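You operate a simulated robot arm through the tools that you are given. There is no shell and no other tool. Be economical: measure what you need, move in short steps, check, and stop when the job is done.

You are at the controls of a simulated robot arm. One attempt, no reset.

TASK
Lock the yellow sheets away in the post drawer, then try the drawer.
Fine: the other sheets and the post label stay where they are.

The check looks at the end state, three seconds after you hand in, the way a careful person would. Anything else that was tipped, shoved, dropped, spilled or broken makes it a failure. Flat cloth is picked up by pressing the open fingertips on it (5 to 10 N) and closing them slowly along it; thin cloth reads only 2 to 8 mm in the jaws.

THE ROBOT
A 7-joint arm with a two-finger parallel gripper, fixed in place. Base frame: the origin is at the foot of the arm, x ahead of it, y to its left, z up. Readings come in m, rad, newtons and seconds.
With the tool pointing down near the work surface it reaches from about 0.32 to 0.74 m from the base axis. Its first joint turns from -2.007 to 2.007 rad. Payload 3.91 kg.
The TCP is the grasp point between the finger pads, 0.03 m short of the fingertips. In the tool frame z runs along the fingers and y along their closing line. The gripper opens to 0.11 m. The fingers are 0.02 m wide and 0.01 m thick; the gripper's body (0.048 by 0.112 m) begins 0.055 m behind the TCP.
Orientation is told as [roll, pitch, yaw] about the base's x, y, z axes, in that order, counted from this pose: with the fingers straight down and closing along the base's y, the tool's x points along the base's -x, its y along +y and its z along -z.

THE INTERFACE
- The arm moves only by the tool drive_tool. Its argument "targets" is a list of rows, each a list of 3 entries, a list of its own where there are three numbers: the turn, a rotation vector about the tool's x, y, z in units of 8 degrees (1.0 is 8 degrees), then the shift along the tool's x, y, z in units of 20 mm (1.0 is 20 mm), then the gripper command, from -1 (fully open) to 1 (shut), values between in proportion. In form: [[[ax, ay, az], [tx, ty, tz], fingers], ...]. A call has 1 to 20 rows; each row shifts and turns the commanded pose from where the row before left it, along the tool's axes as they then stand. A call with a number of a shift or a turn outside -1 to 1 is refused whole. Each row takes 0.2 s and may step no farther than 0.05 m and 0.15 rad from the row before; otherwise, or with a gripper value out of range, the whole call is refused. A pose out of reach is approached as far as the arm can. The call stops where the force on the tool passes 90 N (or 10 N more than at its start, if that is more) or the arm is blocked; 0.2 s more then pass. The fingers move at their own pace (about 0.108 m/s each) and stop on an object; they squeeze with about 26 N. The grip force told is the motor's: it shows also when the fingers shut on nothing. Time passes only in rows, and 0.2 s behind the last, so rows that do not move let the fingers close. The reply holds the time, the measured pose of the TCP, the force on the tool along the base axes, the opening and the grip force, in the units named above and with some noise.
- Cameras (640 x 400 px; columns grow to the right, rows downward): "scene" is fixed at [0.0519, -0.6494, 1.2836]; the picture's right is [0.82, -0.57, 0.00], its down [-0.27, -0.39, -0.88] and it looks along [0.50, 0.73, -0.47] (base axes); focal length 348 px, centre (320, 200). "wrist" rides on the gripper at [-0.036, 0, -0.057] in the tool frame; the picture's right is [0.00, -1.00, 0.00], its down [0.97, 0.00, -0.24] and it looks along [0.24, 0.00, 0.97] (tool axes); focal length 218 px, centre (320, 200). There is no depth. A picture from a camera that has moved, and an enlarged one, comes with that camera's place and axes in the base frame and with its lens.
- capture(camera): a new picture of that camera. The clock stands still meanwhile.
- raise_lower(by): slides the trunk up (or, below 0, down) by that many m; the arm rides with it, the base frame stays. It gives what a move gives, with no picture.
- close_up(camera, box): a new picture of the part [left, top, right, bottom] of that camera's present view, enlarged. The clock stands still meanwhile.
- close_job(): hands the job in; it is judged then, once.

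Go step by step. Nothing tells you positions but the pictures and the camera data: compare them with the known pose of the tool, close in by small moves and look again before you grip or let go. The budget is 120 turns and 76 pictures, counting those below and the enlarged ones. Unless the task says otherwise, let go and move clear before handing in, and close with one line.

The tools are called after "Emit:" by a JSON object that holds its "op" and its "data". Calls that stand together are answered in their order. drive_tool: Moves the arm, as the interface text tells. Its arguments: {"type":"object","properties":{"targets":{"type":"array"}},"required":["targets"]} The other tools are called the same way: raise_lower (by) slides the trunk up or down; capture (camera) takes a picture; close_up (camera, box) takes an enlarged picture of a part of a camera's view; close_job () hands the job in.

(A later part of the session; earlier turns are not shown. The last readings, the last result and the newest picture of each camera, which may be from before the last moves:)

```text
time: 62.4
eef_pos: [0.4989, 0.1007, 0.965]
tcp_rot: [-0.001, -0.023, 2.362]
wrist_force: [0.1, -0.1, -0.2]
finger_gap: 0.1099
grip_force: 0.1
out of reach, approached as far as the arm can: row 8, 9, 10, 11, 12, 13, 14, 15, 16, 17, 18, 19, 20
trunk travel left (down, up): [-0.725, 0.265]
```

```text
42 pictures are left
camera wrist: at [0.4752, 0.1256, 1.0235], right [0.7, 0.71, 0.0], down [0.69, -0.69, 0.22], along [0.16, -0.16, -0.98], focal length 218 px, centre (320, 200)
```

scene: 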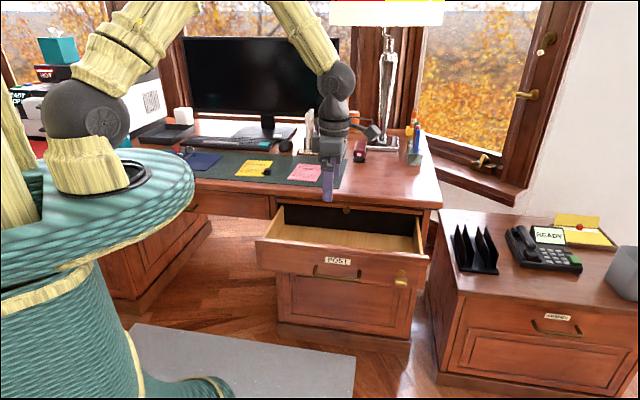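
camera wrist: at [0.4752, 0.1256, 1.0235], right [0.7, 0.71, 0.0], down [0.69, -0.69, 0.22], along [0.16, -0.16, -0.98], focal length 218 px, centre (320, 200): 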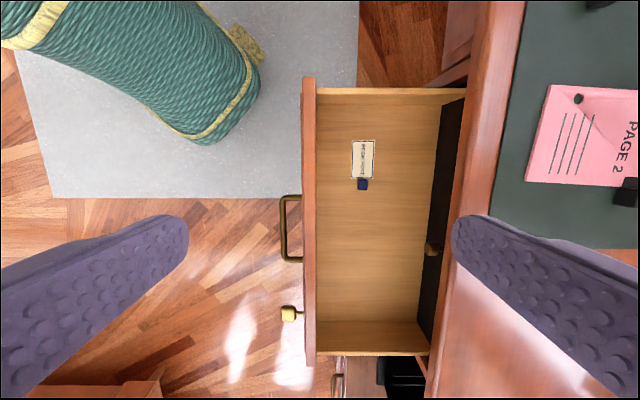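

The wrist roll is wound up, since I have turned about +270° so far. I unwind it and the arm should then reach the commanded point.

Emit:
{"op": "drive_tool", "data": {"targets": [[[0, 0, -1], [0, 0, 0], -1], [[0, 0, -1], [0, 0, 0], -1], [[0, 0, -1], [0, 0, 0], -1], [[0, 0, -1], [0, 0, 0], -1], [[0, 0, -1], [0, 0, 0], -1], [[0, 0, -1], [0, 0, 0], -1], [[0, 0, -1], [0, 0, 0], -1], [[0, 0, -1], [0, 0, 0], -1], [[0, 0, -1], [0, 0, 0], -1], [[0, 0, -1], [0, 0, 0], -1], [[0, 0, -1], [0, 0, 0], -1], [[0, 0, -1], [0, 0, 0], -1], [[0, 0, -1], [0, 0, 0], -1], [[0, 0, -1], [0, 0, 0], -1], [[0, 0, -1], [0, 0, 0], -1], [[0, 0, -1], [0, 0, 0], -1], [[0, 0, -1], [0, 0, 0], -1], [[0, 0, -1], [0, 0, 0], -1], [[0, 0, -1], [0, 0, 0], -1], [[0, 0, -1], [0, 0, 0], -1]]}}

Emit:
{"op": "drive_tool", "data": {"targets": [[[0, 0, -1], [0, 0, 0], -1], [[0, 0, -1], [0, 0, 0], -1], [[0, 0, -1], [0, 0, 0], -1], [[0, 0, -1], [0, 0, 0], -1], [[0, 0, -1], [0, 0, 0], -1], [[0, 0, -1], [0, 0, 0], -1], [[0, 0, -1], [0, 0, 0], -1], [[0, 0, -1], [0, 0, 0], -1], [[0, 0, -1], [0, 0, 0], -1], [[0, 0, -1], [0, 0, 0], -1], [[0, 0, -1], [0, 0, 0], -1], [[0, 0, -1], [0, 0, 0], -1], [[0, 0, -1], [0, 0, 0], -1], [[0, 0, -0.75], [0, 0, 0], -1], [[0, 0, 0], [0, 0, 0], -1]]}}

Emit:
{"op": "capture", "data": {"camera": "wrist"}}

```text
time: 66.6
eef_pos: [0.4988, 0.101, 0.9653]
tcp_rot: [-0.008, 0.02, -1.132]
wrist_force: [0.1, -0.5, 0.2]
finger_gap: 0.11
grip_force: 0.0
trunk travel left (down, up): [-0.725, 0.265]
```

```text
time: 69.8
eef_pos: [0.4988, 0.1004, 0.9645]
tcp_rot: [0.022, 0.0, 0.789]
wrist_force: [0.3, -0.7, 0.2]
finger_gap: 0.1098
grip_force: 0.2
trunk travel left (down, up): [-0.725, 0.265]
```

```text
41 pictures are left
camera wrist: at [0.5263, 0.1255, 1.0224], right [0.71, -0.7, -0.02], down [-0.68, -0.69, 0.24], along [-0.18, -0.16, -0.97], focal length 218 px, centre (320, 200)
```

wrist: 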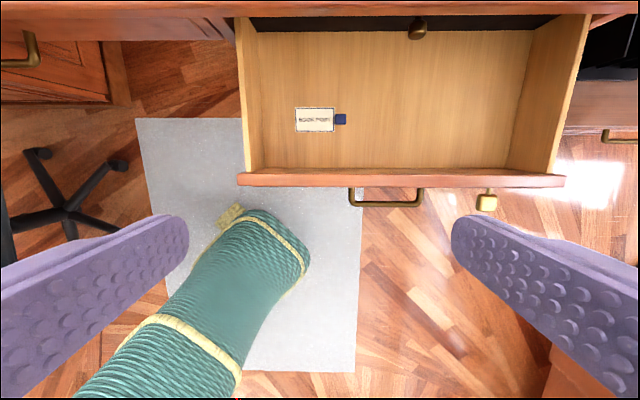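

Emit:
{"op": "drive_tool", "data": {"targets": [[[0, 0, 0], [-0.9, 0.7, 0], -1], [[0, 0, 0], [-0.9, 0.7, 0], -1], [[0, 0, 0], [-0.9, 0.7, 0], -1], [[0, 0, 0], [-0.9, 0.7, 0], -1], [[0, 0, 0], [-0.9, 0.7, 0], -1], [[0, 0, 0], [-0.9, 0.7, 0], -1], [[0, 0, 0], [-0.9, 0.7, 0], -1], [[0, 0, 0], [-0.9, 0.7, 0], -1], [[0, 0, 0], [-0.9, 0.7, 0], -1], [[0, 0, 0], [-0.9, 0.7, 0], -1], [[0, 0, 0], [-0.9, 0.7, 0], -1], [[0, 0, 0], [-0.9, 0.7, 0], -1]]}}

Emit:
{"op": "capture", "data": {"camera": "wrist"}}

```text
time: 72.4
eef_pos: [0.5331, 0.3742, 0.9675]
tcp_rot: [0.019, 0.0, 0.785]
wrist_force: [0.3, -0.1, 0.7]
finger_gap: 0.1102
grip_force: 0.0
trunk travel left (down, up): [-0.725, 0.265]
```

```text
40 pictures are left
camera wrist: at [0.5599, 0.3993, 1.026], right [0.71, -0.71, -0.02], down [-0.68, -0.69, 0.24], along [-0.18, -0.16, -0.97], focal length 218 px, centre (320, 200)
```

wrist: 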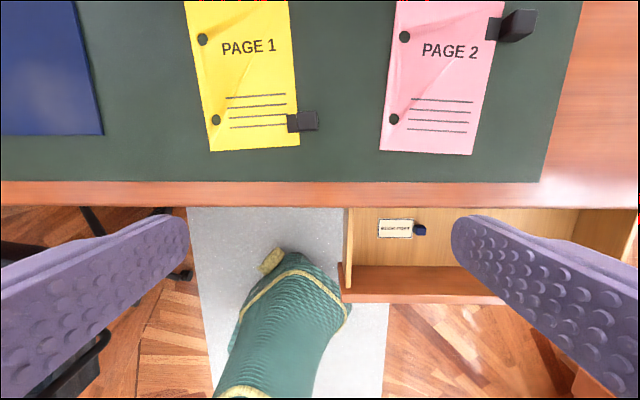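

The clip's black cube is at about c≈0.704, r≈0.098. I position over it, turn the jaws to close along c (clear of the paper) and descend partway.

Emit:
{"op": "drive_tool", "data": {"targets": [[[0, 0, 1], [0, 0, 0], -1], [[0, 0, 1], [0, 0, 0], -1], [[0, 0, 1], [0, 0, 0], -1], [[0, 0, 1], [0, 0, 0], -1], [[0, 0, 1], [0, 0, 0], -1], [[0, 0, 1], [0, 0, 0], -0.5], [[0, 0, 1], [0, 0, 0], -0.3], [[0, 0, 1], [0, 0, 0], 0], [[0, 0, 1], [0, 0, 0], 0.1], [[0, 0, 1], [0, 0, 0], 0.2], [[0, 0, 1], [0, 0, 0], 0.2], [[0, 0, 0.25], [0, 0, 0], 0.2], [[0, 0, 0], [0.35, 0.8, 0], 0.2], [[0, 0, 0], [0.35, 0.8, 0.5], 0.2], [[0, 0, 0], [0, 0.8, 0.8], 0.2], [[0, 0, 0], [0, 0.75, 0.8], 0.2], [[0, 0, 0], [0, 0, 0.8], 0.2], [[0, 0, 0], [0, 0, 0.8], 0.2], [[0, 0, 0], [0, 0, 0.8], 0.2]]}}

Emit:
{"op": "capture", "data": {"camera": "wrist"}}

```text
time: 76.4
eef_pos: [0.5655, 0.4293, 0.8784]
tcp_rot: [0.0, 0.023, -0.786]
wrist_force: [-0.6, -0.2, 0.2]
finger_gap: 0.0441
grip_force: 0.1
trunk travel left (down, up): [-0.725, 0.265]
```

```text
39 pictures are left
camera wrist: at [0.5929, 0.403, 0.9348], right [-0.71, -0.71, 0.0], down [-0.68, 0.68, 0.26], along [-0.18, 0.18, -0.97], focal length 218 px, centre (320, 200)
```

wrist: 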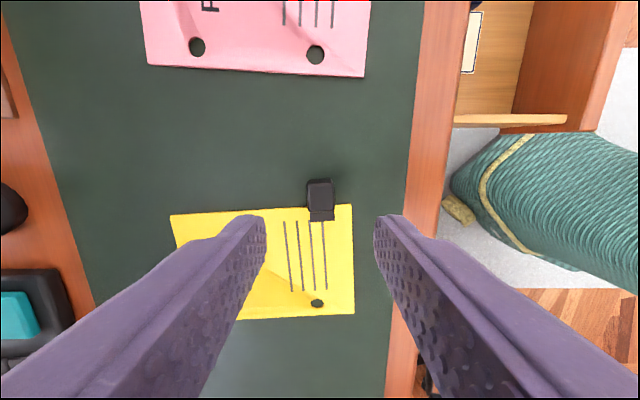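

The cube is centred sideways, so I nudge 3 mm and descend to about 3–5 mm above the mat.

Emit:
{"op": "drive_tool", "data": {"targets": [[[0, 0, 0], [-0.15, 0, 0.8], 0.2], [[0, 0, 0], [0, 0, 0.8], 0.2], [[0, 0, 0], [0, 0, 0.8], 0.2], [[0, 0, 0], [0, 0, 0.8], 0.2], [[0, 0, 0], [0, 0, 0.5], 0.2], [[0, 0, 0], [0, 0, 0], 0.2]]}}

Emit:
{"op": "capture", "data": {"camera": "wrist"}}

Emit:
{"op": "close_up", "data": {"camera": "scene", "box": [210, 130, 320, 200]}}

```text
time: 77.8
eef_pos: [0.5668, 0.4271, 0.804]
tcp_rot: [0.0, 0.021, -0.785]
wrist_force: [0.5, 0.1, 1.2]
finger_gap: 0.044
grip_force: 0.0
trunk travel left (down, up): [-0.725, 0.265]
```

```text
38 pictures are left
camera wrist: at [0.5938, 0.4008, 0.8611], right [-0.71, -0.71, 0.0], down [-0.68, 0.68, 0.26], along [-0.18, 0.18, -0.97], focal length 218 px, centre (320, 200)
```

wrist: 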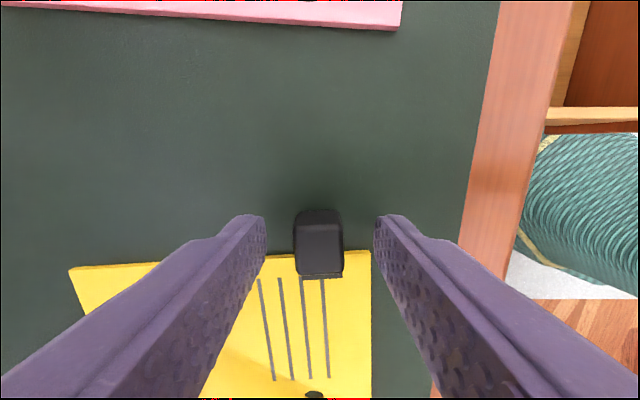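

```text
5.71 times, centred on (265, 165) of scene
camera zoom: at [0.0519, -0.6494, 1.2836], right [0.82, -0.57, 0.0], down [-0.27, -0.39, -0.88], along [0.5, 0.73, -0.47], focal length 1991 px, centre (634, 400)
```

zoom: 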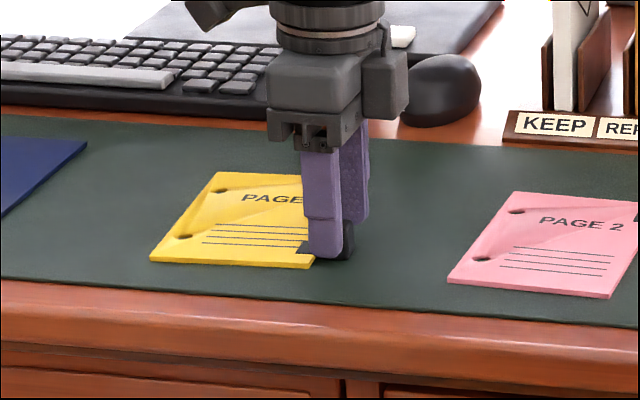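

Emit:
{"op": "drive_tool", "data": {"targets": [[[0, 0, 0], [-0.15, 0, 0], 0.2], [[0, 0, 0], [0, 0, 0.3], 0.2], [[0, 0, 0], [0, 0, 0], 0.4], [[0, 0, 0], [0, 0, 0], 0.6], [[0, 0, 0], [0, 0, 0], 1], [[0, 0, 0], [0, 0, 0], 1], [[0, 0, 0], [0, 0, 0], 1]]}}

Emit:
{"op": "capture", "data": {"camera": "wrist"}}

```text
time: 79.4
eef_pos: [0.5694, 0.4257, 0.7993]
tcp_rot: [0.0, 0.02, -0.784]
wrist_force: [0.6, -0.2, -0.8]
finger_gap: 0.0187
grip_force: 26.6
trunk travel left (down, up): [-0.725, 0.265]
```

```text
36 pictures are left
camera wrist: at [0.5961, 0.3992, 0.8556], right [-0.71, -0.71, 0.0], down [-0.68, 0.68, 0.26], along [-0.18, 0.18, -0.97], focal length 218 px, centre (320, 200)
```

wrist: 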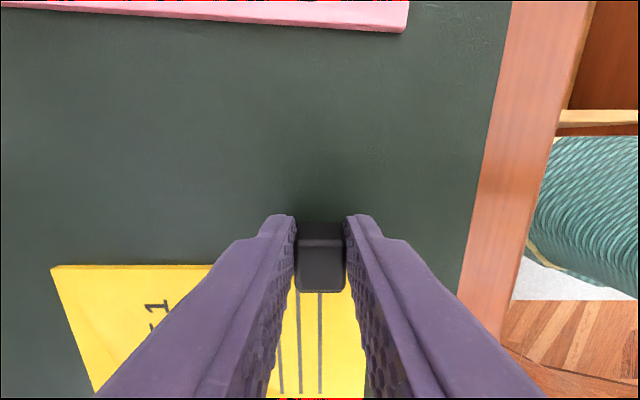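

The cube is gripped at 18.7 mm. I lift it slowly.

Emit:
{"op": "drive_tool", "data": {"targets": [[[0, 0, 0], [0, 0, -0.3], 1], [[0, 0, 0], [0, 0, -0.4], 1], [[0, 0, 0], [0, 0, -0.6], 1], [[0, 0, 0], [0, 0, -0.7], 1], [[0, 0, 0], [0, 0, -0.8], 1], [[0, 0, 0], [0, 0, -0.8], 1], [[0, 0, 0], [0, 0, -0.8], 1], [[0, 0, 0], [0, 0, 0], 1]]}}

Emit:
{"op": "capture", "data": {"camera": "wrist"}}

Emit:
{"op": "close_up", "data": {"camera": "scene", "box": [210, 100, 370, 200]}}

```text
time: 81.2
eef_pos: [0.5706, 0.4246, 0.886]
tcp_rot: [-0.001, 0.02, -0.783]
wrist_force: [0.5, -0.7, -0.5]
finger_gap: 0.0187
grip_force: 25.7
trunk travel left (down, up): [-0.725, 0.265]
```

```text
35 pictures are left
camera wrist: at [0.5966, 0.3983, 0.9428], right [-0.71, -0.71, 0.0], down [-0.68, 0.68, 0.26], along [-0.18, 0.18, -0.97], focal length 218 px, centre (320, 200)
```

wrist: 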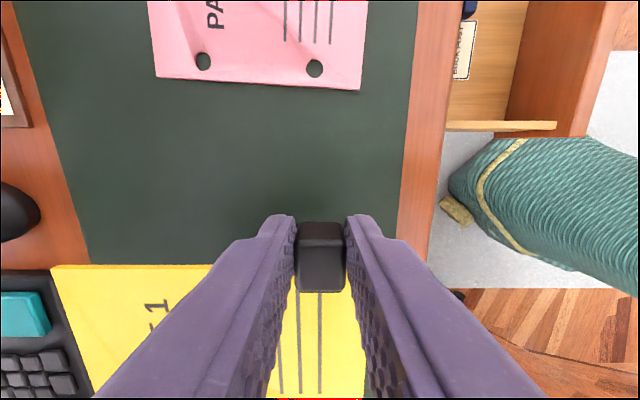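

```text
4.00 times, centred on (290, 150) of scene
camera zoom: at [0.0519, -0.6494, 1.2836], right [0.82, -0.57, 0.0], down [-0.27, -0.39, -0.88], along [0.5, 0.73, -0.47], focal length 1394 px, centre (440, 400)
```

zoom: 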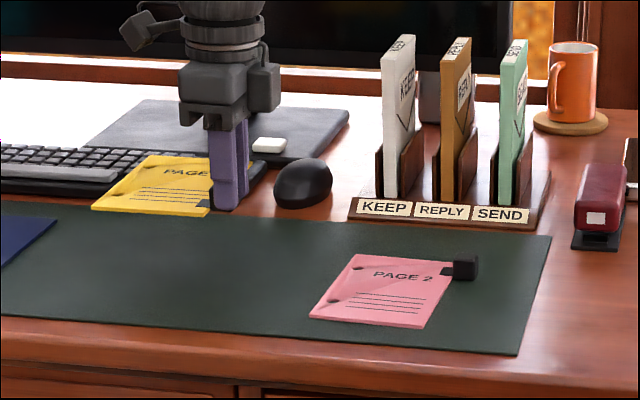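

The bundle is held flat. I carry it over the right half of the drawer.

Emit:
{"op": "drive_tool", "data": {"targets": [[[0, 0, 0], [-0.9, -0.6, 0], 1], [[0, 0, 0], [-0.99, -0.6, 0], 1], [[0, 0, 0], [-0.99, -0.6, 0], 1], [[0, 0, 0], [-0.99, -0.6, 0], 1], [[0, 0, 0], [-0.99, -0.6, 0], 1], [[0, 0, 0], [-0.99, -0.6, 0], 1], [[0, 0, 0], [-0.99, -0.6, 0], 1], [[0, 0, 0], [-0.99, -0.6, 0], 1], [[0, 0, 0], [-0.99, -0.6, 0], 1], [[0, 0, 0], [-0.99, -0.6, 0], 1], [[0, 0, 0], [-0.99, -0.6, 0], 1], [[0, 0, 0], [-0.99, -0.6, 0], 1], [[0, 0, 0], [-0.99, -0.6, 0], 1], [[0, 0, 0], [-0.99, -0.6, 0], 1], [[0, 0, 0], [-0.99, -0.6, 0], 1], [[0, 0, 0], [-0.99, -0.6, 0], 1], [[0, 0, 0], [-0.99, -0.6, 0], 1], [[0, 0, 0], [-0.99, -0.5, 0], 1], [[0, 0, 0], [-0.99, 0, 0], 1], [[0, 0, 0], [-0.99, 0, 0], 1]]}}

Emit:
{"op": "capture", "data": {"camera": "wrist"}}

Emit:
{"op": "capture", "data": {"camera": "scene"}}

```text
time: 85.4
eef_pos: [0.6997, -0.0071, 0.878]
tcp_rot: [0.0, 0.02, -0.784]
wrist_force: [0.4, 0.2, -0.4]
finger_gap: 0.0187
grip_force: 25.9
trunk travel left (down, up): [-0.725, 0.265]
```

```text
33 pictures are left
camera wrist: at [0.7262, -0.033, 0.9351], right [-0.71, -0.71, 0.0], down [-0.68, 0.68, 0.26], along [-0.19, 0.18, -0.97], focal length 218 px, centre (320, 200)
```

wrist: 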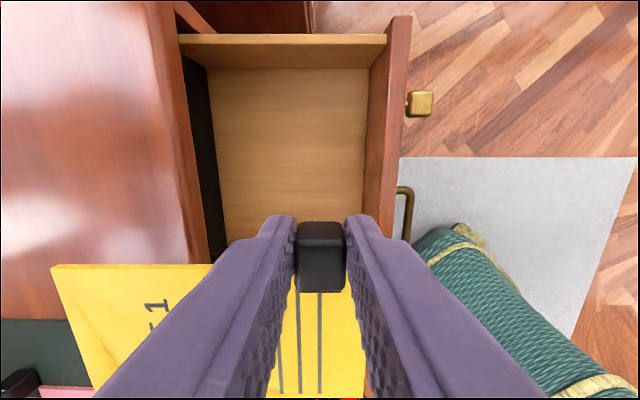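

```text
32 pictures are left
```

scene: 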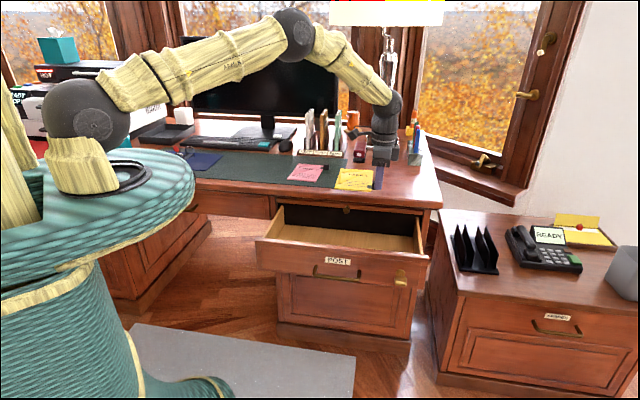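

The drawer's clear opening is about c 0.425–0.605, so I shift the bundle 12 mm outward and descend partway to check clearance.

Emit:
{"op": "drive_tool", "data": {"targets": [[[0, 0, 0], [0, -0.6, 0.5], 1], [[0, 0, 0], [0, 0, 0.8], 1], [[0, 0, 0], [0, 0, 0.8], 1], [[0, 0, 0], [0, 0, 0.8], 1], [[0, 0, 0], [0, 0, 0], 1]]}}

Emit:
{"op": "capture", "data": {"camera": "wrist"}}

Emit:
{"op": "close_up", "data": {"camera": "scene", "box": [260, 130, 450, 290]}}

```text
time: 86.6
eef_pos: [0.6905, -0.0129, 0.8193]
tcp_rot: [-0.001, 0.021, -0.784]
wrist_force: [-0.2, 0.3, -1.0]
finger_gap: 0.0187
grip_force: 26.4
trunk travel left (down, up): [-0.725, 0.265]
```

```text
31 pictures are left
camera wrist: at [0.7163, -0.0404, 0.8764], right [-0.71, -0.71, 0.0], down [-0.68, 0.68, 0.26], along [-0.18, 0.18, -0.97], focal length 218 px, centre (320, 200)
```

wrist: 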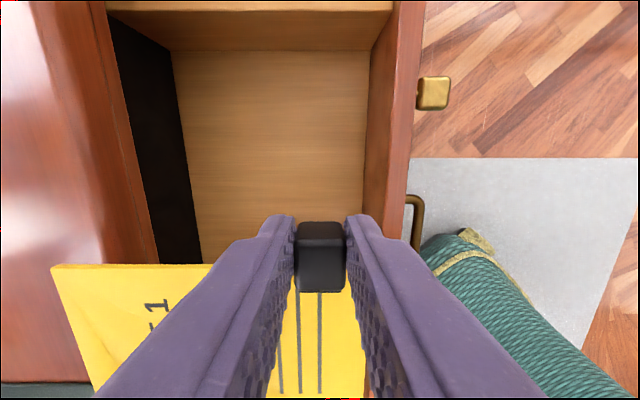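

```text
2.50 times, centred on (355, 210) of scene
camera zoom: at [0.0519, -0.6494, 1.2836], right [0.82, -0.57, 0.0], down [-0.27, -0.39, -0.88], along [0.5, 0.73, -0.47], focal length 871 px, centre (232, 175)
```

zoom: 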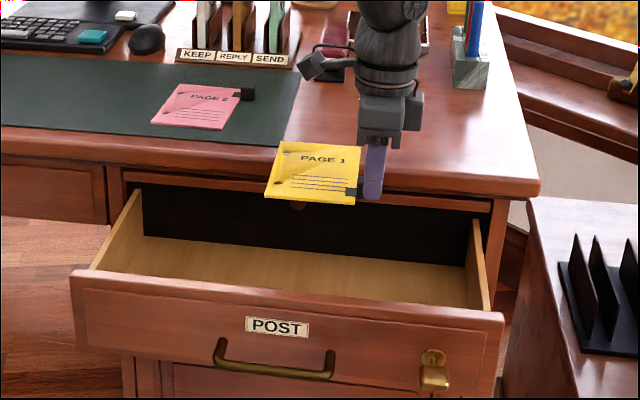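

To clear the desk lip and the slide knob, I move 5 cm right and 14 mm outward. Then I descend to TCP z≈0.65.

Emit:
{"op": "drive_tool", "data": {"targets": [[[0, 0, 0], [-0.9, -0.35, 0], 1], [[0, 0, 0], [-0.9, -0.35, 0], 1], [[0, 0, 0], [-0.7, 0, 0], 1], [[0, 0, 0], [0, 0, 0.6], 1], [[0, 0, 0], [0, 0, 0.6], 1], [[0, 0, 0], [0, 0, 0.6], 1], [[0, 0, 0], [0, 0, 0], 1]]}}

Emit:
{"op": "capture", "data": {"camera": "wrist"}}

```text
time: 88.2
eef_pos: [0.715, -0.0568, 0.7828]
tcp_rot: [0.0, 0.023, -0.783]
wrist_force: [-0.8, 0.1, -0.3]
finger_gap: 0.0192
grip_force: 25.9
trunk travel left (down, up): [-0.725, 0.265]
```

```text
29 pictures are left
camera wrist: at [0.7413, -0.0839, 0.8394], right [-0.71, -0.71, 0.0], down [-0.68, 0.68, 0.26], along [-0.18, 0.18, -0.97], focal length 218 px, centre (320, 200)
```

wrist: 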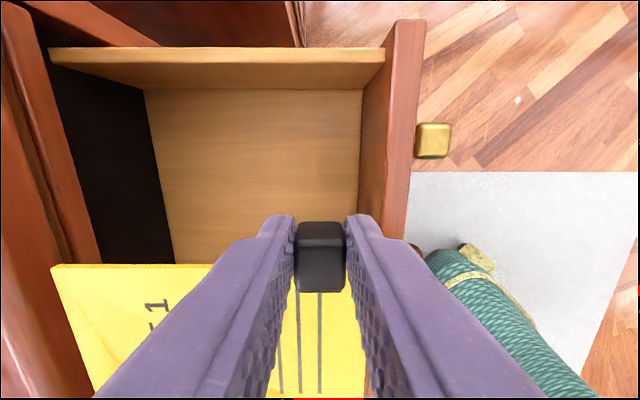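

It clears by about 1 cm, so I continue down.

Emit:
{"op": "drive_tool", "data": {"targets": [[[0, 0, 0], [0, 0, 0.5], 1], [[0, 0, 0], [0, 0, 0.5], 1], [[0, 0, 0], [0, 0, 0.5], 1], [[0, 0, 0], [0, 0, 0.5], 1], [[0, 0, 0], [0, 0, 0.5], 1], [[0, 0, 0], [0, 0, 0.5], 1], [[0, 0, 0], [0, 0, 0.5], 1], [[0, 0, 0], [0, 0, 0.5], 1], [[0, 0, 0], [0, 0, 0.5], 1], [[0, 0, 0], [0, 0, 0.5], 1], [[0, 0, 0], [0, 0, 0.5], 1], [[0, 0, 0], [0, 0, 0.5], 1], [[0, 0, 0], [0, 0, 0.5], 1], [[0, 0, 0], [0, 0, 0], 1]]}}

Emit:
{"op": "capture", "data": {"camera": "wrist"}}

Emit:
{"op": "close_up", "data": {"camera": "scene", "box": [260, 130, 450, 290]}}

```text
time: 91.2
eef_pos: [0.7016, -0.0551, 0.6588]
tcp_rot: [0.0, 0.021, -0.784]
wrist_force: [0.5, -0.5, -0.6]
finger_gap: 0.0189
grip_force: 25.8
out of reach, approached as far as the arm can: row 11, 12, 13
trunk travel left (down, up): [-0.725, 0.265]
```

```text
28 pictures are left
camera wrist: at [0.7276, -0.0803, 0.7151], right [-0.71, -0.71, 0.0], down [-0.68, 0.68, 0.26], along [-0.18, 0.18, -0.97], focal length 218 px, centre (320, 200)
```

wrist: 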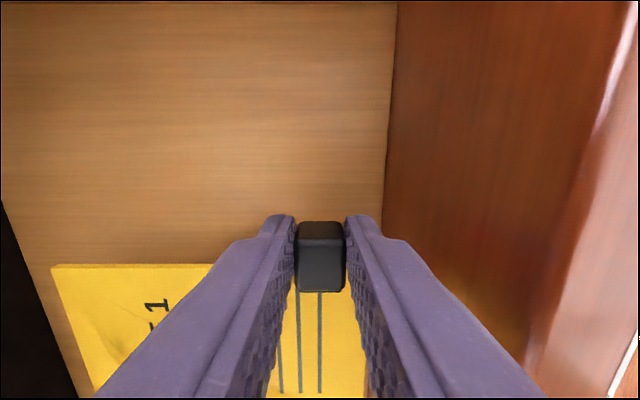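

```text
2.50 times, centred on (355, 210) of scene
camera zoom: at [0.0519, -0.6494, 1.2836], right [0.82, -0.57, 0.0], down [-0.27, -0.39, -0.88], along [0.5, 0.73, -0.47], focal length 871 px, centre (232, 175)
```

zoom: 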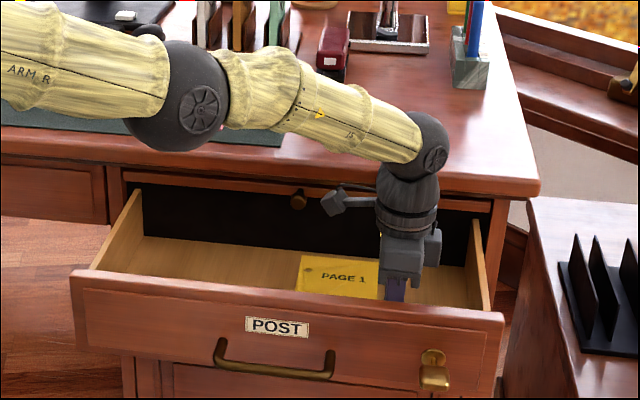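

The arm is at its reach limit here, so I lower the rest of the way with the trunk.

Emit:
{"op": "raise_lower", "data": {"by": -0.02}}

Emit:
{"op": "drive_tool", "data": {"targets": [[[0, 0, 0], [0, 0.3, 0], 1], [[0, 0, 0], [0, 0.3, 0], 1], [[0, 0, 0], [0, 0, 0], 1]]}}

```text
time: 91.9
eef_pos: [0.7012, -0.0527, 0.6395]
tcp_rot: [-0.001, 0.022, -0.785]
wrist_force: [0.1, -0.9, 0.2]
finger_gap: 0.0189
grip_force: 25.8
trunk travel left (down, up): [-0.705, 0.285]
```

```text
time: 92.7
eef_pos: [0.7028, -0.045, 0.6416]
tcp_rot: [-0.001, 0.022, -0.786]
wrist_force: [0.0, 1.1, 0.1]
finger_gap: 0.0188
grip_force: 26.2
out of reach, approached as far as the arm can: row 1, 2
trunk travel left (down, up): [-0.705, 0.285]
```

The front panel top is about z 0.683, so I want the gripper body further in before going lower. I shift a little left and inward, staying within reach.

Emit:
{"op": "drive_tool", "data": {"targets": [[[0, 0, 0], [0.6, 0, 0], 1], [[0, 0, 0], [0.6, 0, 0], 1], [[0, 0, 0], [0.5, 0.4, 0], 1], [[0, 0, 0], [0, 0.5, 0], 1], [[0, 0, 0], [0, 0.4, 0], 1], [[0, 0, 0], [0, 0, 0], 1]]}}

Emit:
{"op": "capture", "data": {"camera": "wrist"}}

```text
time: 94.1
eef_pos: [0.7024, -0.0025, 0.6391]
tcp_rot: [0.001, 0.02, -0.786]
wrist_force: [-0.5, -0.2, -0.2]
finger_gap: 0.0191
grip_force: 25.8
out of reach, approached as far as the arm can: row 1, 2, 5
trunk travel left (down, up): [-0.705, 0.285]
```

```text
26 pictures are left
camera wrist: at [0.7293, -0.029, 0.6965], right [-0.71, -0.71, 0.0], down [-0.68, 0.68, 0.26], along [-0.18, 0.18, -0.97], focal length 218 px, centre (320, 200)
```

wrist: 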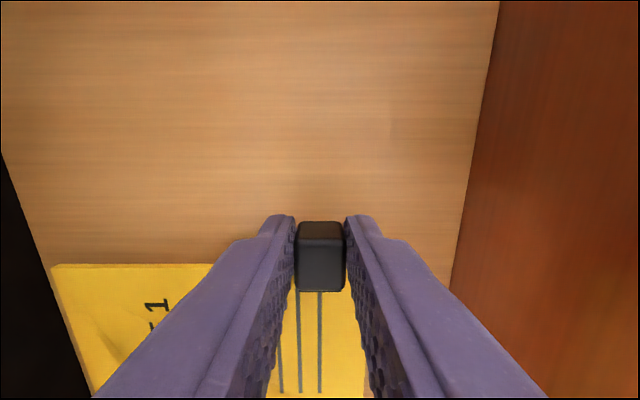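

Emit:
{"op": "raise_lower", "data": {"by": -0.02}}

Emit:
{"op": "close_up", "data": {"camera": "scene", "box": [260, 130, 450, 290]}}

```text
time: 94.7
eef_pos: [0.7041, -0.0028, 0.6214]
tcp_rot: [-0.001, 0.018, -0.784]
wrist_force: [-0.1, 0.4, 9.4]
finger_gap: 0.019
grip_force: 25.9
trunk travel left (down, up): [-0.685, 0.305]
```

```text
2.50 times, centred on (355, 210) of scene
camera zoom: at [0.0519, -0.6494, 1.2836], right [0.82, -0.57, 0.0], down [-0.27, -0.39, -0.88], along [0.5, 0.73, -0.47], focal length 871 px, centre (232, 175)
```

zoom: 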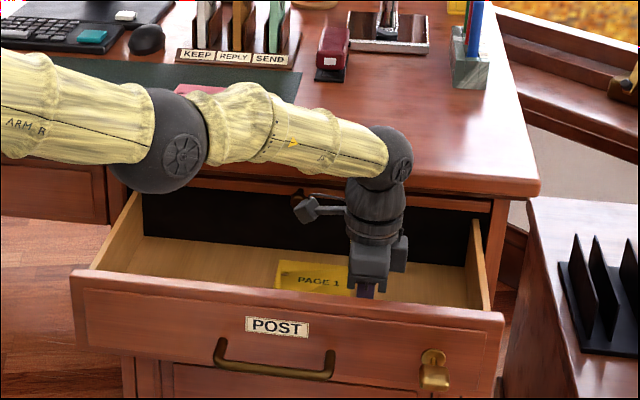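

Contact force of about 9 N shows the bundle is on the drawer floor. I release and check before lifting.

Emit:
{"op": "drive_tool", "data": {"targets": [[[0, 0, 0], [0, 0, 0], 0.75], [[0, 0, 0], [0, 0, 0], 0.5], [[0, 0, 0], [0, 0, 0], 0.35], [[0, 0, 0], [0, 0, 0], 0.3]]}}

Emit:
{"op": "capture", "data": {"camera": "wrist"}}

```text
time: 95.7
eef_pos: [0.7028, -0.0018, 0.6189]
tcp_rot: [0.001, 0.021, -0.783]
wrist_force: [0.3, 0.2, -0.4]
finger_gap: 0.0383
grip_force: 0.1
trunk travel left (down, up): [-0.685, 0.305]
```

```text
24 pictures are left
camera wrist: at [0.7293, -0.029, 0.6764], right [-0.71, -0.71, 0.0], down [-0.68, 0.68, 0.26], along [-0.18, 0.18, -0.97], focal length 218 px, centre (320, 200)
```

wrist: 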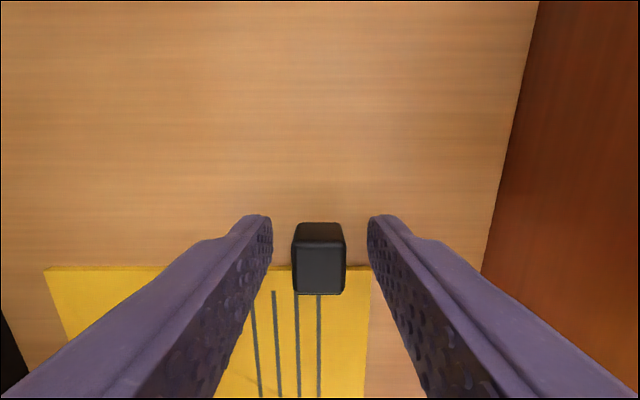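

The bundle lies flat on the drawer floor. I rise a little by arm and then with the trunk.

Emit:
{"op": "drive_tool", "data": {"targets": [[[0, 0, 0], [0, 0, -0.5], 0.3], [[0, 0, 0], [0, 0, -0.7], 0.3], [[0, 0, 0], [0, -0.3, -0.8], 0.3], [[0, 0, 0], [0, -0.3, -0.8], 0.3], [[0, 0, 0], [0, -0.3, -0.8], 0.3]]}}

Emit:
{"op": "raise_lower", "data": {"by": 0.2}}

Emit:
{"op": "capture", "data": {"camera": "wrist"}}

Emit:
{"op": "capture", "data": {"camera": "scene"}}

```text
time: 96.9
eef_pos: [0.7236, -0.016, 0.6797]
tcp_rot: [0.0, 0.02, -0.783]
wrist_force: [0.0, 0.2, -0.3]
finger_gap: 0.0384
grip_force: 0.0
out of reach, approached as far as the arm can: row 2, 3, 4, 5
trunk travel left (down, up): [-0.685, 0.305]
```

```text
time: 99.1
eef_pos: [0.724, -0.0157, 0.8815]
tcp_rot: [-0.002, 0.02, -0.783]
wrist_force: [-0.4, 0.2, -0.5]
finger_gap: 0.0386
grip_force: 0.1
trunk travel left (down, up): [-0.885, 0.105]
```

```text
23 pictures are left
camera wrist: at [0.7503, -0.0424, 0.9362], right [-0.71, -0.71, 0.0], down [-0.68, 0.68, 0.26], along [-0.19, 0.18, -0.97], focal length 218 px, centre (320, 200)
```

wrist: 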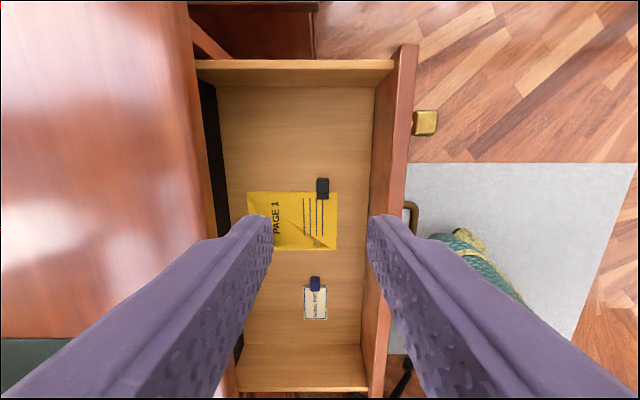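

```text
22 pictures are left
```

scene: 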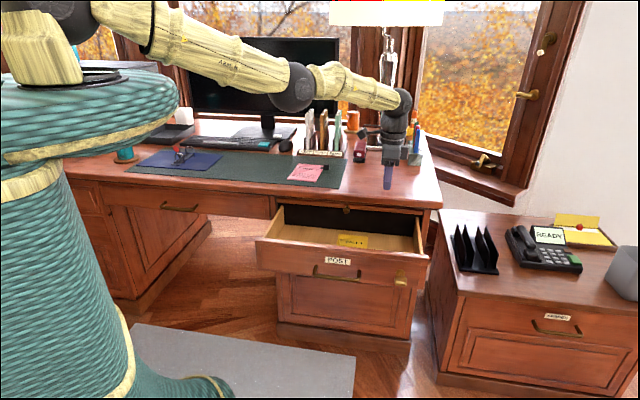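

The sheets are in and the BOOK POST label hasn't moved. Next I retreat, level the tool and descend to the handle height to push the drawer shut.

Emit:
{"op": "drive_tool", "data": {"targets": [[[0, 0, 0], [0.49, -0.93, 0], 0.3], [[0, 0, 0], [0.49, -0.93, 0], 0.3], [[0, 0, 0], [0.49, -0.93, 0], 0.3], [[0, 0, 0], [0.49, -0.93, 0], 0.3], [[0, 0, 0], [0.49, -0.93, 0], 0.3], [[0, 0, 0], [0.49, -0.93, 0], 0.3], [[0, 0, 0], [0.49, -0.93, 0], 0.3], [[0, 0, 0], [0.49, -0.93, 0], 0.3], [[0, 0, 0], [0.49, -0.93, 0], 0.3], [[0, 0, 0], [0.49, -0.93, 0], 0.3], [[0, 0, 0], [0.49, -0.93, 0], 0.3], [[0, 0, 0], [0.49, -0.93, 0], 0.3], [[0, 0, 0], [0.49, -0.93, 0], 0.3]]}}

Emit:
{"op": "drive_tool", "data": {"targets": [[[-1, 0, 0], [0, 0, 0], 0.3], [[-1, 0, 0], [0, 0, 0], 0.3], [[-1, 0, 0], [0, 0, 0], 0.3], [[-1, 0, 0], [0, 0, 0], 0.3], [[-1, 0, 0], [0, 0, 0], 0.3], [[-1, 0, 0], [0, 0, 0], 0.3], [[-1, 0, 0], [0, 0, 0], 0.3], [[-1, 0, 0], [0, 0, 0], 0.3], [[-1, 0, 0], [0, 0, 0], 0.3], [[-1, 0, 0], [0, 0, 0], 0.3], [[-1, 0, 0], [0, 0, 0], 0.3], [[-0.25, 0, 0], [0, 0, 0], 0.3]]}}

```text
time: 101.9
eef_pos: [0.6819, -0.1133, 0.8046]
tcp_rot: [-0.001, 0.026, -0.784]
wrist_force: [-0.4, -0.1, -0.6]
finger_gap: 0.0387
grip_force: 0.0
out of reach, approached as far as the arm can: row 1, 2, 3, 4, 5, 6, 7, 8, 9, 10, 11, 12, 13
trunk travel left (down, up): [-0.885, 0.105]
```

```text
time: 103.6
eef_pos: [0.775, -0.1526, 0.9097]
tcp_rot: [1.081, -0.149, -0.786]
wrist_force: [-0.3, 0.4, 0.3]
finger_gap: 0.0384
grip_force: 0.2
out of reach, approached as far as the arm can: row 1, 2, 3, 4, 7, 8
trunk travel left (down, up): [-0.885, 0.105]
stopped in row 8: the arm was blocked; the commanded pose is now the measured one
```

The trunk was too high for those poses and something blocked the arm, so I check.

Emit:
{"op": "capture", "data": {"camera": "scene"}}

Emit:
{"op": "capture", "data": {"camera": "wrist"}}

```text
21 pictures are left
```

scene: 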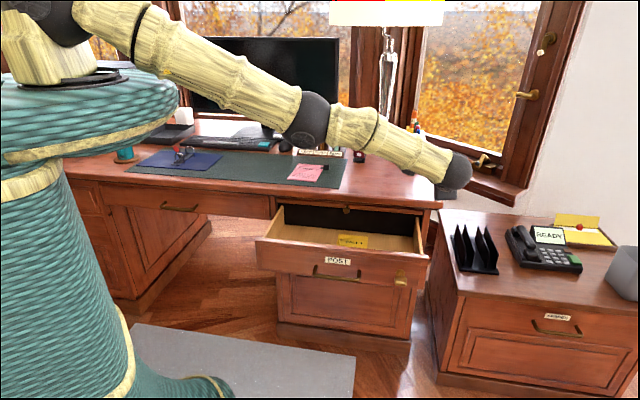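

```text
20 pictures are left
camera wrist: at [0.7613, -0.211, 0.9422], right [-0.24, -0.42, -0.87], down [-0.84, 0.54, -0.03], along [0.49, 0.73, -0.49], focal length 218 px, centre (320, 200)
```

wrist: 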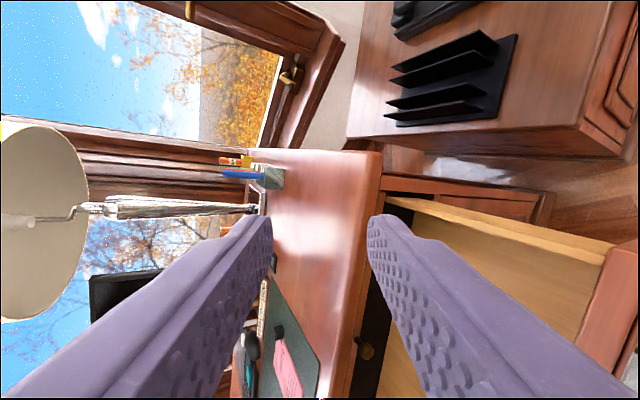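

Nothing is touched; the arm was only stretched out. I pull straight back along the tool axis.

Emit:
{"op": "drive_tool", "data": {"targets": [[[0, 0, 0], [0, 0, -0.8], 0.3], [[0, 0, 0], [0, 0, -0.9], 0.3], [[0, 0, 0], [0, 0, -0.9], 0.3], [[0, 0, 0], [0, 0, -0.9], 0.3], [[0, 0, 0], [0, 0, -0.9], 0.3], [[0, 0, 0], [0, 0, -0.9], 0.3], [[0, 0, 0], [0, 0, -0.9], 0.3], [[0, 0, 0], [0, 0, -0.9], 0.3], [[0, 0, 0], [0, 0, 0], 0.3]]}}

```text
time: 105.6
eef_pos: [0.7247, -0.2668, 0.9473]
tcp_rot: [1.077, -0.142, -0.788]
wrist_force: [-0.2, -0.6, 0.5]
finger_gap: 0.0386
grip_force: 0.1
out of reach, approached as far as the arm can: row 1, 2, 3, 4, 5, 6, 7, 8
trunk travel left (down, up): [-0.885, 0.105]
```

Emit:
{"op": "raise_lower", "data": {"by": -0.2}}

Emit:
{"op": "drive_tool", "data": {"targets": [[[0, 0, 0], [0.5, 0, 0], 0.3], [[0, 0, 0], [0.5, 0, 0], 0.3], [[0, 0, 0], [0.5, 0, 0], 0.3], [[0, 0, 0], [0, 0, 0], 0.3]]}}

Emit:
{"op": "capture", "data": {"camera": "scene"}}

```text
time: 107.8
eef_pos: [0.7259, -0.2656, 0.7485]
tcp_rot: [1.081, -0.145, -0.787]
wrist_force: [-1.2, 0.0, 0.3]
finger_gap: 0.0384
grip_force: 0.1
trunk travel left (down, up): [-0.685, 0.305]
```

```text
time: 108.8
eef_pos: [0.7283, -0.2615, 0.7447]
tcp_rot: [1.082, -0.158, -0.788]
wrist_force: [0.3, 0.1, -0.1]
finger_gap: 0.0387
grip_force: 0.1
out of reach, approached as far as the arm can: row 1, 2, 3
trunk travel left (down, up): [-0.685, 0.305]
```

```text
19 pictures are left
```

scene: 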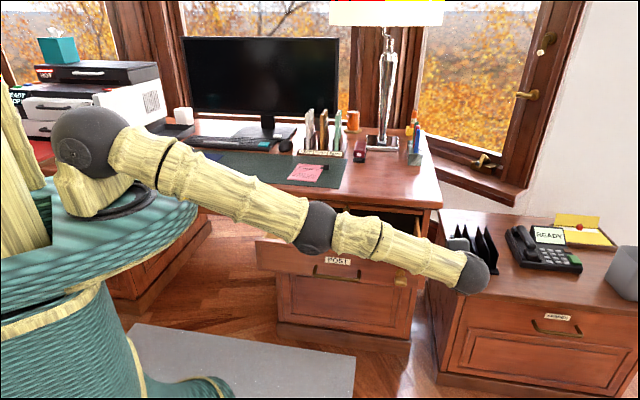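

The arm is fully straight. I command motion toward the base to bend the elbow again.

Emit:
{"op": "drive_tool", "data": {"targets": [[[0, 0, 0], [0.65, -0.3, -0.6], 0.3], [[0, 0, 0], [0.65, -0.3, -0.6], 0.3], [[0, 0, 0], [0.65, -0.3, -0.6], 0.3], [[0, 0, 0], [0.65, -0.3, -0.6], 0.3], [[0, 0, 0], [0.65, -0.3, -0.6], 0.3], [[0, 0, 0], [0.65, -0.3, -0.6], 0.3], [[0, 0, 0], [0.65, -0.3, -0.6], 0.3], [[0, 0, 0], [0.65, -0.3, -0.6], 0.3], [[0, 0, 0], [0.65, -0.3, -0.6], 0.3], [[0, 0, 0], [0.65, -0.3, -0.6], 0.3]]}}

```text
time: 110.7
eef_pos: [0.714, -0.252, 0.7483]
tcp_rot: [1.087, -0.248, -0.644]
wrist_force: [0.3, 0.2, 0.6]
finger_gap: 0.0384
grip_force: 0.0
out of reach, approached as far as the arm can: row 1, 2, 3, 4, 5, 6, 7, 8, 9
trunk travel left (down, up): [-0.685, 0.305]
stopped in row 9: the arm was blocked; the commanded pose is now the measured one
```

The arm is stuck near a singular, straight configuration. I yaw the tool toward the arm's radial direction to relax the wrist.

Emit:
{"op": "drive_tool", "data": {"targets": [[[0, -0.85, 0.45], [0, 0, 0], 0.3], [[0, -0.85, 0.45], [0, 0, 0], 0.3], [[0, -0.85, 0.45], [0, 0, 0], 0.3], [[0, -0.85, 0.45], [0, 0, 0], 0.3], [[0, 0, 0], [0, 0, -0.8], 0.3], [[0, 0, 0], [0, 0, -0.8], 0.3], [[0, 0, 0], [0, 0, -0.8], 0.3], [[0, 0, 0], [0, 0, -0.8], 0.3]]}}

```text
time: 112.5
eef_pos: [0.7758, -0.3014, 0.7685]
tcp_rot: [1.256, -0.261, -1.14]
wrist_force: [0.2, -0.2, -0.9]
finger_gap: 0.0383
grip_force: 0.1
out of reach, approached as far as the arm can: row 1, 2, 3, 4, 5, 6, 7, 8
trunk travel left (down, up): [-0.685, 0.305]
```

Emit:
{"op": "drive_tool", "data": {"targets": [[[0, 0, 0], [0.2, 0.85, -0.5], 0.3], [[0, 0, 0], [0.2, 0.85, -0.5], 0.3], [[0, 0, 0], [0.2, 0.85, -0.5], 0.3], [[0, 0, 0], [0.2, 0.85, -0.5], 0.3], [[0, 0, 0], [0.2, 0.85, -0.5], 0.3], [[0, 0, 0], [0.2, 0.85, -0.5], 0.3], [[0, 0, 0], [0.2, 0.85, -0.5], 0.3], [[0, 0, 0], [0.2, 0.85, -0.5], 0.3], [[0, 0, 0], [0.2, 0.85, -0.5], 0.3], [[0, 0, 0], [0.2, 0.85, -0.5], 0.3]]}}

Emit:
{"op": "capture", "data": {"camera": "scene"}}

```text
time: 114.7
eef_pos: [0.7816, -0.3532, 0.8479]
tcp_rot: [1.214, -0.201, -1.194]
wrist_force: [-0.4, 0.1, -1.5]
finger_gap: 0.0384
grip_force: 0.0
out of reach, approached as far as the arm can: row 1, 2, 3, 4, 5, 6, 7, 8, 9, 10
trunk travel left (down, up): [-0.685, 0.305]
```

```text
18 pictures are left
```

scene: 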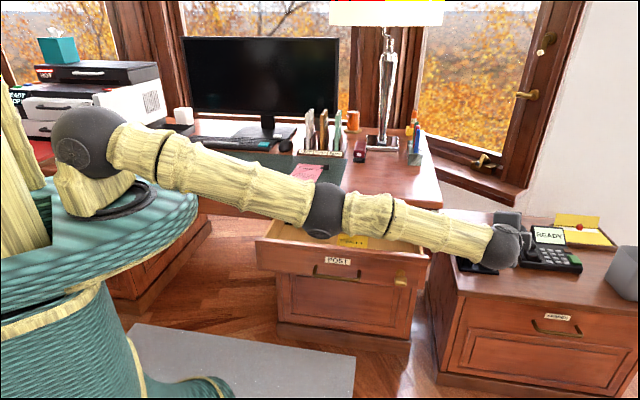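

Emit:
{"op": "drive_tool", "data": {"targets": [[[0, 0, 0], [0.4, 0.75, -0.75], 0.3], [[0, 0, 0], [0.4, 0.75, -0.75], 0.3], [[0, 0, 0], [0.4, 0.75, -0.75], 0.3], [[0, 0, 0], [0.4, 0.75, -0.75], 0.3], [[0, 0, 0], [0.4, 0.75, -0.75], 0.3], [[0, 0, 0], [0.4, 0.75, -0.75], 0.3], [[0, 0, 0], [0.4, 0.75, -0.75], 0.3], [[0, 0, 0], [0.4, 0.75, -0.75], 0.3], [[0, 0, 0], [0.4, 0.75, -0.75], 0.3], [[0, 0, 0], [0.4, 0.75, -0.75], 0.3]]}}

```text
time: 116.9
eef_pos: [0.7902, -0.38, 0.9943]
tcp_rot: [1.213, -0.205, -1.193]
wrist_force: [-0.3, -0.6, -0.2]
finger_gap: 0.0386
grip_force: 0.1
out of reach, approached as far as the arm can: row 1, 2, 3, 4, 5, 6, 7, 8, 9, 10
trunk travel left (down, up): [-0.685, 0.305]
```

I now try the opposite bend: down and inward from this higher point.

Emit:
{"op": "drive_tool", "data": {"targets": [[[0, 0, 0], [0.54, -0.85, -0.27], 0.3], [[0, 0, 0], [0.54, -0.85, -0.27], 0.3], [[0, 0, 0], [0.54, -0.85, -0.27], 0.3], [[0, 0, 0], [0.54, -0.85, -0.27], 0.3], [[0, 0, 0], [0.54, -0.85, -0.27], 0.3], [[0, 0, 0], [0.54, -0.85, -0.27], 0.3]]}}

Emit:
{"op": "capture", "data": {"camera": "scene"}}

```text
time: 118.3
eef_pos: [0.7573, -0.3982, 0.8905]
tcp_rot: [1.211, -0.204, -1.194]
wrist_force: [0.6, -0.7, 0.5]
finger_gap: 0.0383
grip_force: 0.1
out of reach, approached as far as the arm can: row 1, 2, 3, 4, 5, 6
trunk travel left (down, up): [-0.685, 0.305]
```

```text
17 pictures are left
```

scene: 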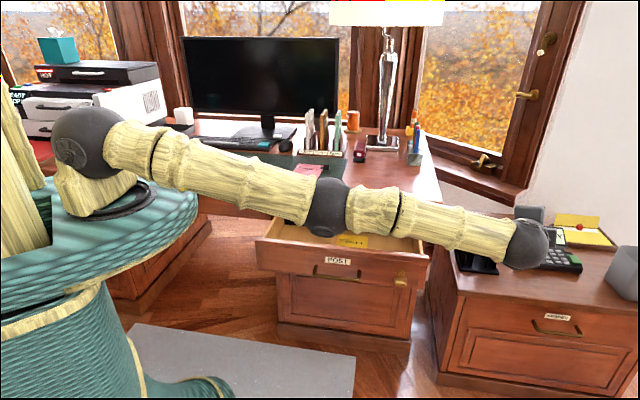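

Emit:
{"op": "drive_tool", "data": {"targets": [[[0, -0.94, 0.33], [0, 0, 0], 0.3], [[0, -0.94, 0.33], [0, 0, 0], 0.3], [[0, -0.94, 0.33], [0, 0, 0], 0.3], [[0, -0.94, 0.33], [0, 0, 0], 0.3], [[0, -0.94, 0.33], [0, 0, 0], 0.3], [[0, -0.94, 0.33], [0, 0, 0], 0.3]]}}

Emit:
{"op": "drive_tool", "data": {"targets": [[[0, 0, 0], [0, 0, -0.9], 0.3], [[0, 0, 0], [0, 0, -0.9], 0.3], [[0, 0, 0], [0, 0, -0.9], 0.3], [[0, 0, 0], [0, 0, -0.9], 0.3]]}}

```text
time: 119.7
eef_pos: [0.815, -0.4455, 0.8752]
tcp_rot: [1.376, -0.157, -1.995]
wrist_force: [0.1, -0.4, -0.1]
finger_gap: 0.0384
grip_force: 0.0
out of reach, approached as far as the arm can: row 1, 2, 3, 4, 5, 6
trunk travel left (down, up): [-0.685, 0.305]
```

```text
time: 120.7
eef_pos: [0.8147, -0.4447, 0.873]
tcp_rot: [1.373, -0.151, -2.042]
wrist_force: [0.2, -0.2, 0.6]
finger_gap: 0.0383
grip_force: 0.0
out of reach, approached as far as the arm can: row 1, 2, 3, 4
trunk travel left (down, up): [-0.685, 0.305]
```

The arm is now exactly straight. I try a combined sideways, down and inward motion to break the singularity.

Emit:
{"op": "drive_tool", "data": {"targets": [[[0, 0, 0], [0.9, 0.3, -0.9], 0.3], [[0, 0, 0], [0.9, 0.3, -0.9], 0.3], [[0, 0, 0], [0.9, 0.3, -0.9], 0.3], [[0, 0, 0], [0.9, 0.3, -0.9], 0.3], [[0, 0, 0], [0.5, -0.3, -1], 0.3], [[0, 0, 0], [0.5, -0.3, -1], 0.3], [[0, 0, 0], [0.5, -0.3, -1], 0.3], [[0, 0, 0], [0, -0.3, -1], 0.3], [[0, 0, 0], [0, -0.3, -1], 0.3], [[0, 0, 0], [0, -0.3, -1], 0.3]]}}

```text
time: 122.9
eef_pos: [0.8528, -0.3384, 0.832]
tcp_rot: [1.373, -0.152, -2.04]
wrist_force: [-0.5, -0.2, 0.3]
finger_gap: 0.0385
grip_force: 0.0
out of reach, approached as far as the arm can: row 1, 2, 3, 4, 5, 6, 7, 8, 9, 10
trunk travel left (down, up): [-0.685, 0.305]
```

Emit:
{"op": "raise_lower", "data": {"by": 0.28}}

Emit:
{"op": "drive_tool", "data": {"targets": [[[0, 0, 0], [0, -0.95, -0.3], 0.3], [[0, 0, 0], [0, -0.95, -0.3], 0.3], [[0, 0, 0], [0, -0.95, -0.3], 0.3], [[0, 0, 0], [0, -0.95, -0.3], 0.3], [[0, 0, 0], [0, -0.95, -0.3], 0.3], [[0, 0, 0], [0, -0.95, -0.5], 0.3], [[0, 0, 0], [0, -0.95, -0.5], 0.3], [[0, 0, 0], [0, -0.95, -0.5], 0.3], [[0, 0, 0], [0, -0.95, -0.7], 0.3], [[0, 0, 0], [0, -0.95, -0.7], 0.3]]}}

Emit:
{"op": "capture", "data": {"camera": "scene"}}

```text
time: 125.7
eef_pos: [0.8528, -0.3389, 1.1114]
tcp_rot: [1.371, -0.151, -2.042]
wrist_force: [-0.9, 0.1, 0.5]
finger_gap: 0.0386
grip_force: 0.0
trunk travel left (down, up): [-0.965, 0.025]
```

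```text
time: 127.8
eef_pos: [0.8335, -0.3133, 1.0689]
tcp_rot: [1.534, -0.128, -2.033]
wrist_force: [-0.6, -0.6, 0.0]
finger_gap: 0.0384
grip_force: 0.0
out of reach, approached as far as the arm can: row 1, 3, 6, 7, 8, 9, 10
trunk travel left (down, up): [-0.965, 0.025]
stopped in row 10: the arm was blocked; the commanded pose is now the measured one
```

```text
16 pictures are left
```

scene: 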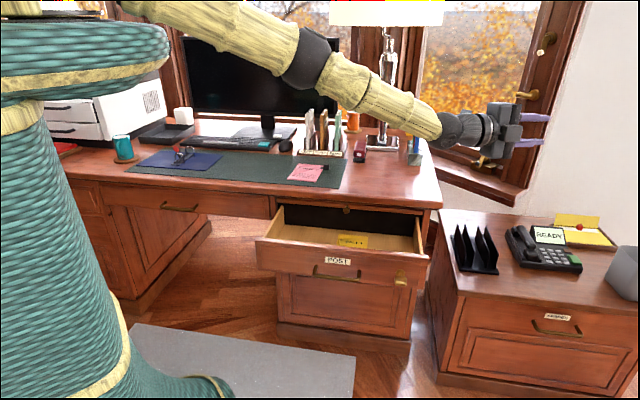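

The elbow is now bent slightly the right way. I continue with pitching the tool down while moving down and inward.

Emit:
{"op": "drive_tool", "data": {"targets": [[[1, 0, 0], [0, -0.9, -0.5], 0.3], [[1, 0, 0], [0, -0.9, -0.5], 0.3], [[1, 0, 0], [0, -0.9, -0.5], 0.3], [[1, 0, 0], [0, -0.9, -0.5], 0.3], [[1, 0, 0], [0, -0.9, -0.5], 0.3], [[1, 0, 0], [0, -0.9, -0.5], 0.3]]}}

```text
time: 129.2
eef_pos: [0.8131, -0.3094, 0.9865]
tcp_rot: [1.142, -0.101, -2.022]
wrist_force: [-1.2, 1.0, -0.6]
finger_gap: 0.0386
grip_force: 0.0
out of reach, approached as far as the arm can: row 1, 2, 3, 4, 5, 6
trunk travel left (down, up): [-0.965, 0.025]
```

Emit:
{"op": "drive_tool", "data": {"targets": [[[0, 0, 0], [0, -0.4, -0.9], 0.3], [[0, 0, 0], [0, -0.4, -0.9], 0.3], [[0, 0, 0], [0, -0.4, -0.9], 0.3], [[0, 0, 0], [0, -0.4, -0.9], 0.3], [[0, 0, 0], [0, -0.4, -0.9], 0.3], [[0, 0, 0], [0, -0.4, -0.9], 0.3], [[0, 0, 0], [0, -0.4, -0.9], 0.3], [[0, 0, 0], [0, -0.4, -0.9], 0.3], [[0, 0, 0], [0, -0.4, -0.9], 0.3], [[0, 0, 0], [0, -0.4, -0.9], 0.3]]}}

```text
time: 130.6
eef_pos: [0.8273, -0.2878, 1.0024]
tcp_rot: [1.218, -0.087, -2.017]
wrist_force: [-0.9, -0.7, 0.6]
finger_gap: 0.0386
grip_force: 0.0
out of reach, approached as far as the arm can: row 1, 2, 3, 4, 5, 6
trunk travel left (down, up): [-0.965, 0.025]
stopped in row 6: the arm was blocked; the commanded pose is now the measured one
```

The solver seems pinned with a straight elbow. I swing the arm right into free space, away from the furniture, before working it loose.

Emit:
{"op": "drive_tool", "data": {"targets": [[[0, 0.5, 0], [-0.95, 0, -0.2], 0.3], [[0, 0.5, 0], [-0.95, 0, -0.2], 0.3], [[0, 0.5, 0], [-0.95, 0, -0.2], 0.3], [[0, 0.5, 0], [-0.95, 0, -0.2], 0.3], [[0, 0.5, 0], [-0.95, 0, -0.2], 0.3], [[0, 0.5, 0], [-0.95, 0, -0.2], 0.3], [[0, 0.5, 0], [-0.95, 0, -0.2], 0.3], [[0, 0.5, 0], [-0.95, 0, -0.2], 0.3], [[0, 0.5, 0], [-0.95, 0, -0.2], 0.3], [[0, 0.5, 0], [-0.95, 0, -0.2], 0.3], [[0, 0, 0], [-0.95, 0, -0.4], 0.3], [[0, 0, 0], [-0.95, 0, -0.4], 0.3], [[0, 0, 0], [-0.95, 0, -0.4], 0.3], [[0, 0, 0], [-0.95, 0, -0.4], 0.3], [[0, 0, 0], [-0.95, 0, -0.4], 0.3], [[0, 0, 0], [-0.95, 0, -0.4], 0.3], [[0, 0, 0], [-0.95, 0, -0.4], 0.3], [[0, 0, 0], [-0.95, 0, -0.4], 0.3]]}}

```text
time: 134.4
eef_pos: [0.7197, -0.4345, 1.0914]
tcp_rot: [1.251, 0.12, -1.424]
wrist_force: [-0.8, -0.9, 0.5]
finger_gap: 0.0384
grip_force: 0.0
out of reach, approached as far as the arm can: row 1, 2, 3, 5, 6, 7, 8, 9, 10, 11, 12, 13, 14, 15, 16, 17, 18
trunk travel left (down, up): [-0.965, 0.025]
```

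Emit:
{"op": "drive_tool", "data": {"targets": [[[0, 0, 0], [-0.8, -0.2, -0.6], 0.3], [[0, 0, 0], [-0.8, -0.2, -0.6], 0.3], [[0, 0, 0], [-0.8, -0.2, -0.6], 0.3], [[0, 0, 0], [-0.8, -0.2, -0.6], 0.3], [[0, 0, 0], [-0.8, -0.2, -0.6], 0.3], [[0, 0, 0], [-0.8, -0.2, -0.6], 0.3], [[0, 0, 0], [-0.8, -0.2, -0.6], 0.3], [[0, 0, 0], [-0.8, -0.2, -0.6], 0.3], [[0, 0, 0], [-0.8, -0.2, -0.6], 0.3], [[0, 0, 0], [-0.8, -0.2, -0.6], 0.3], [[0, 0, 0], [-0.8, -0.2, -0.6], 0.3], [[0, 0, 0], [-0.8, -0.2, -0.6], 0.3], [[0, 0, 0], [-0.8, -0.2, -0.6], 0.3], [[0, 0, 0], [-0.8, -0.2, -0.6], 0.3]]}}

Emit:
{"op": "capture", "data": {"camera": "scene"}}

```text
time: 137.4
eef_pos: [0.5477, -0.5589, 1.0957]
tcp_rot: [1.251, 0.123, -1.424]
wrist_force: [0.2, 0.1, 0.6]
finger_gap: 0.0386
grip_force: 0.0
out of reach, approached as far as the arm can: row 1, 2, 3, 4, 5, 6, 7, 8, 9, 10, 11, 12, 13, 14
trunk travel left (down, up): [-0.965, 0.025]
```

```text
15 pictures are left
```

scene: 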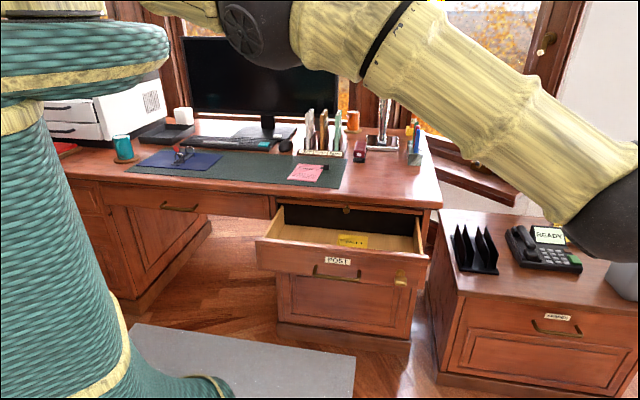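

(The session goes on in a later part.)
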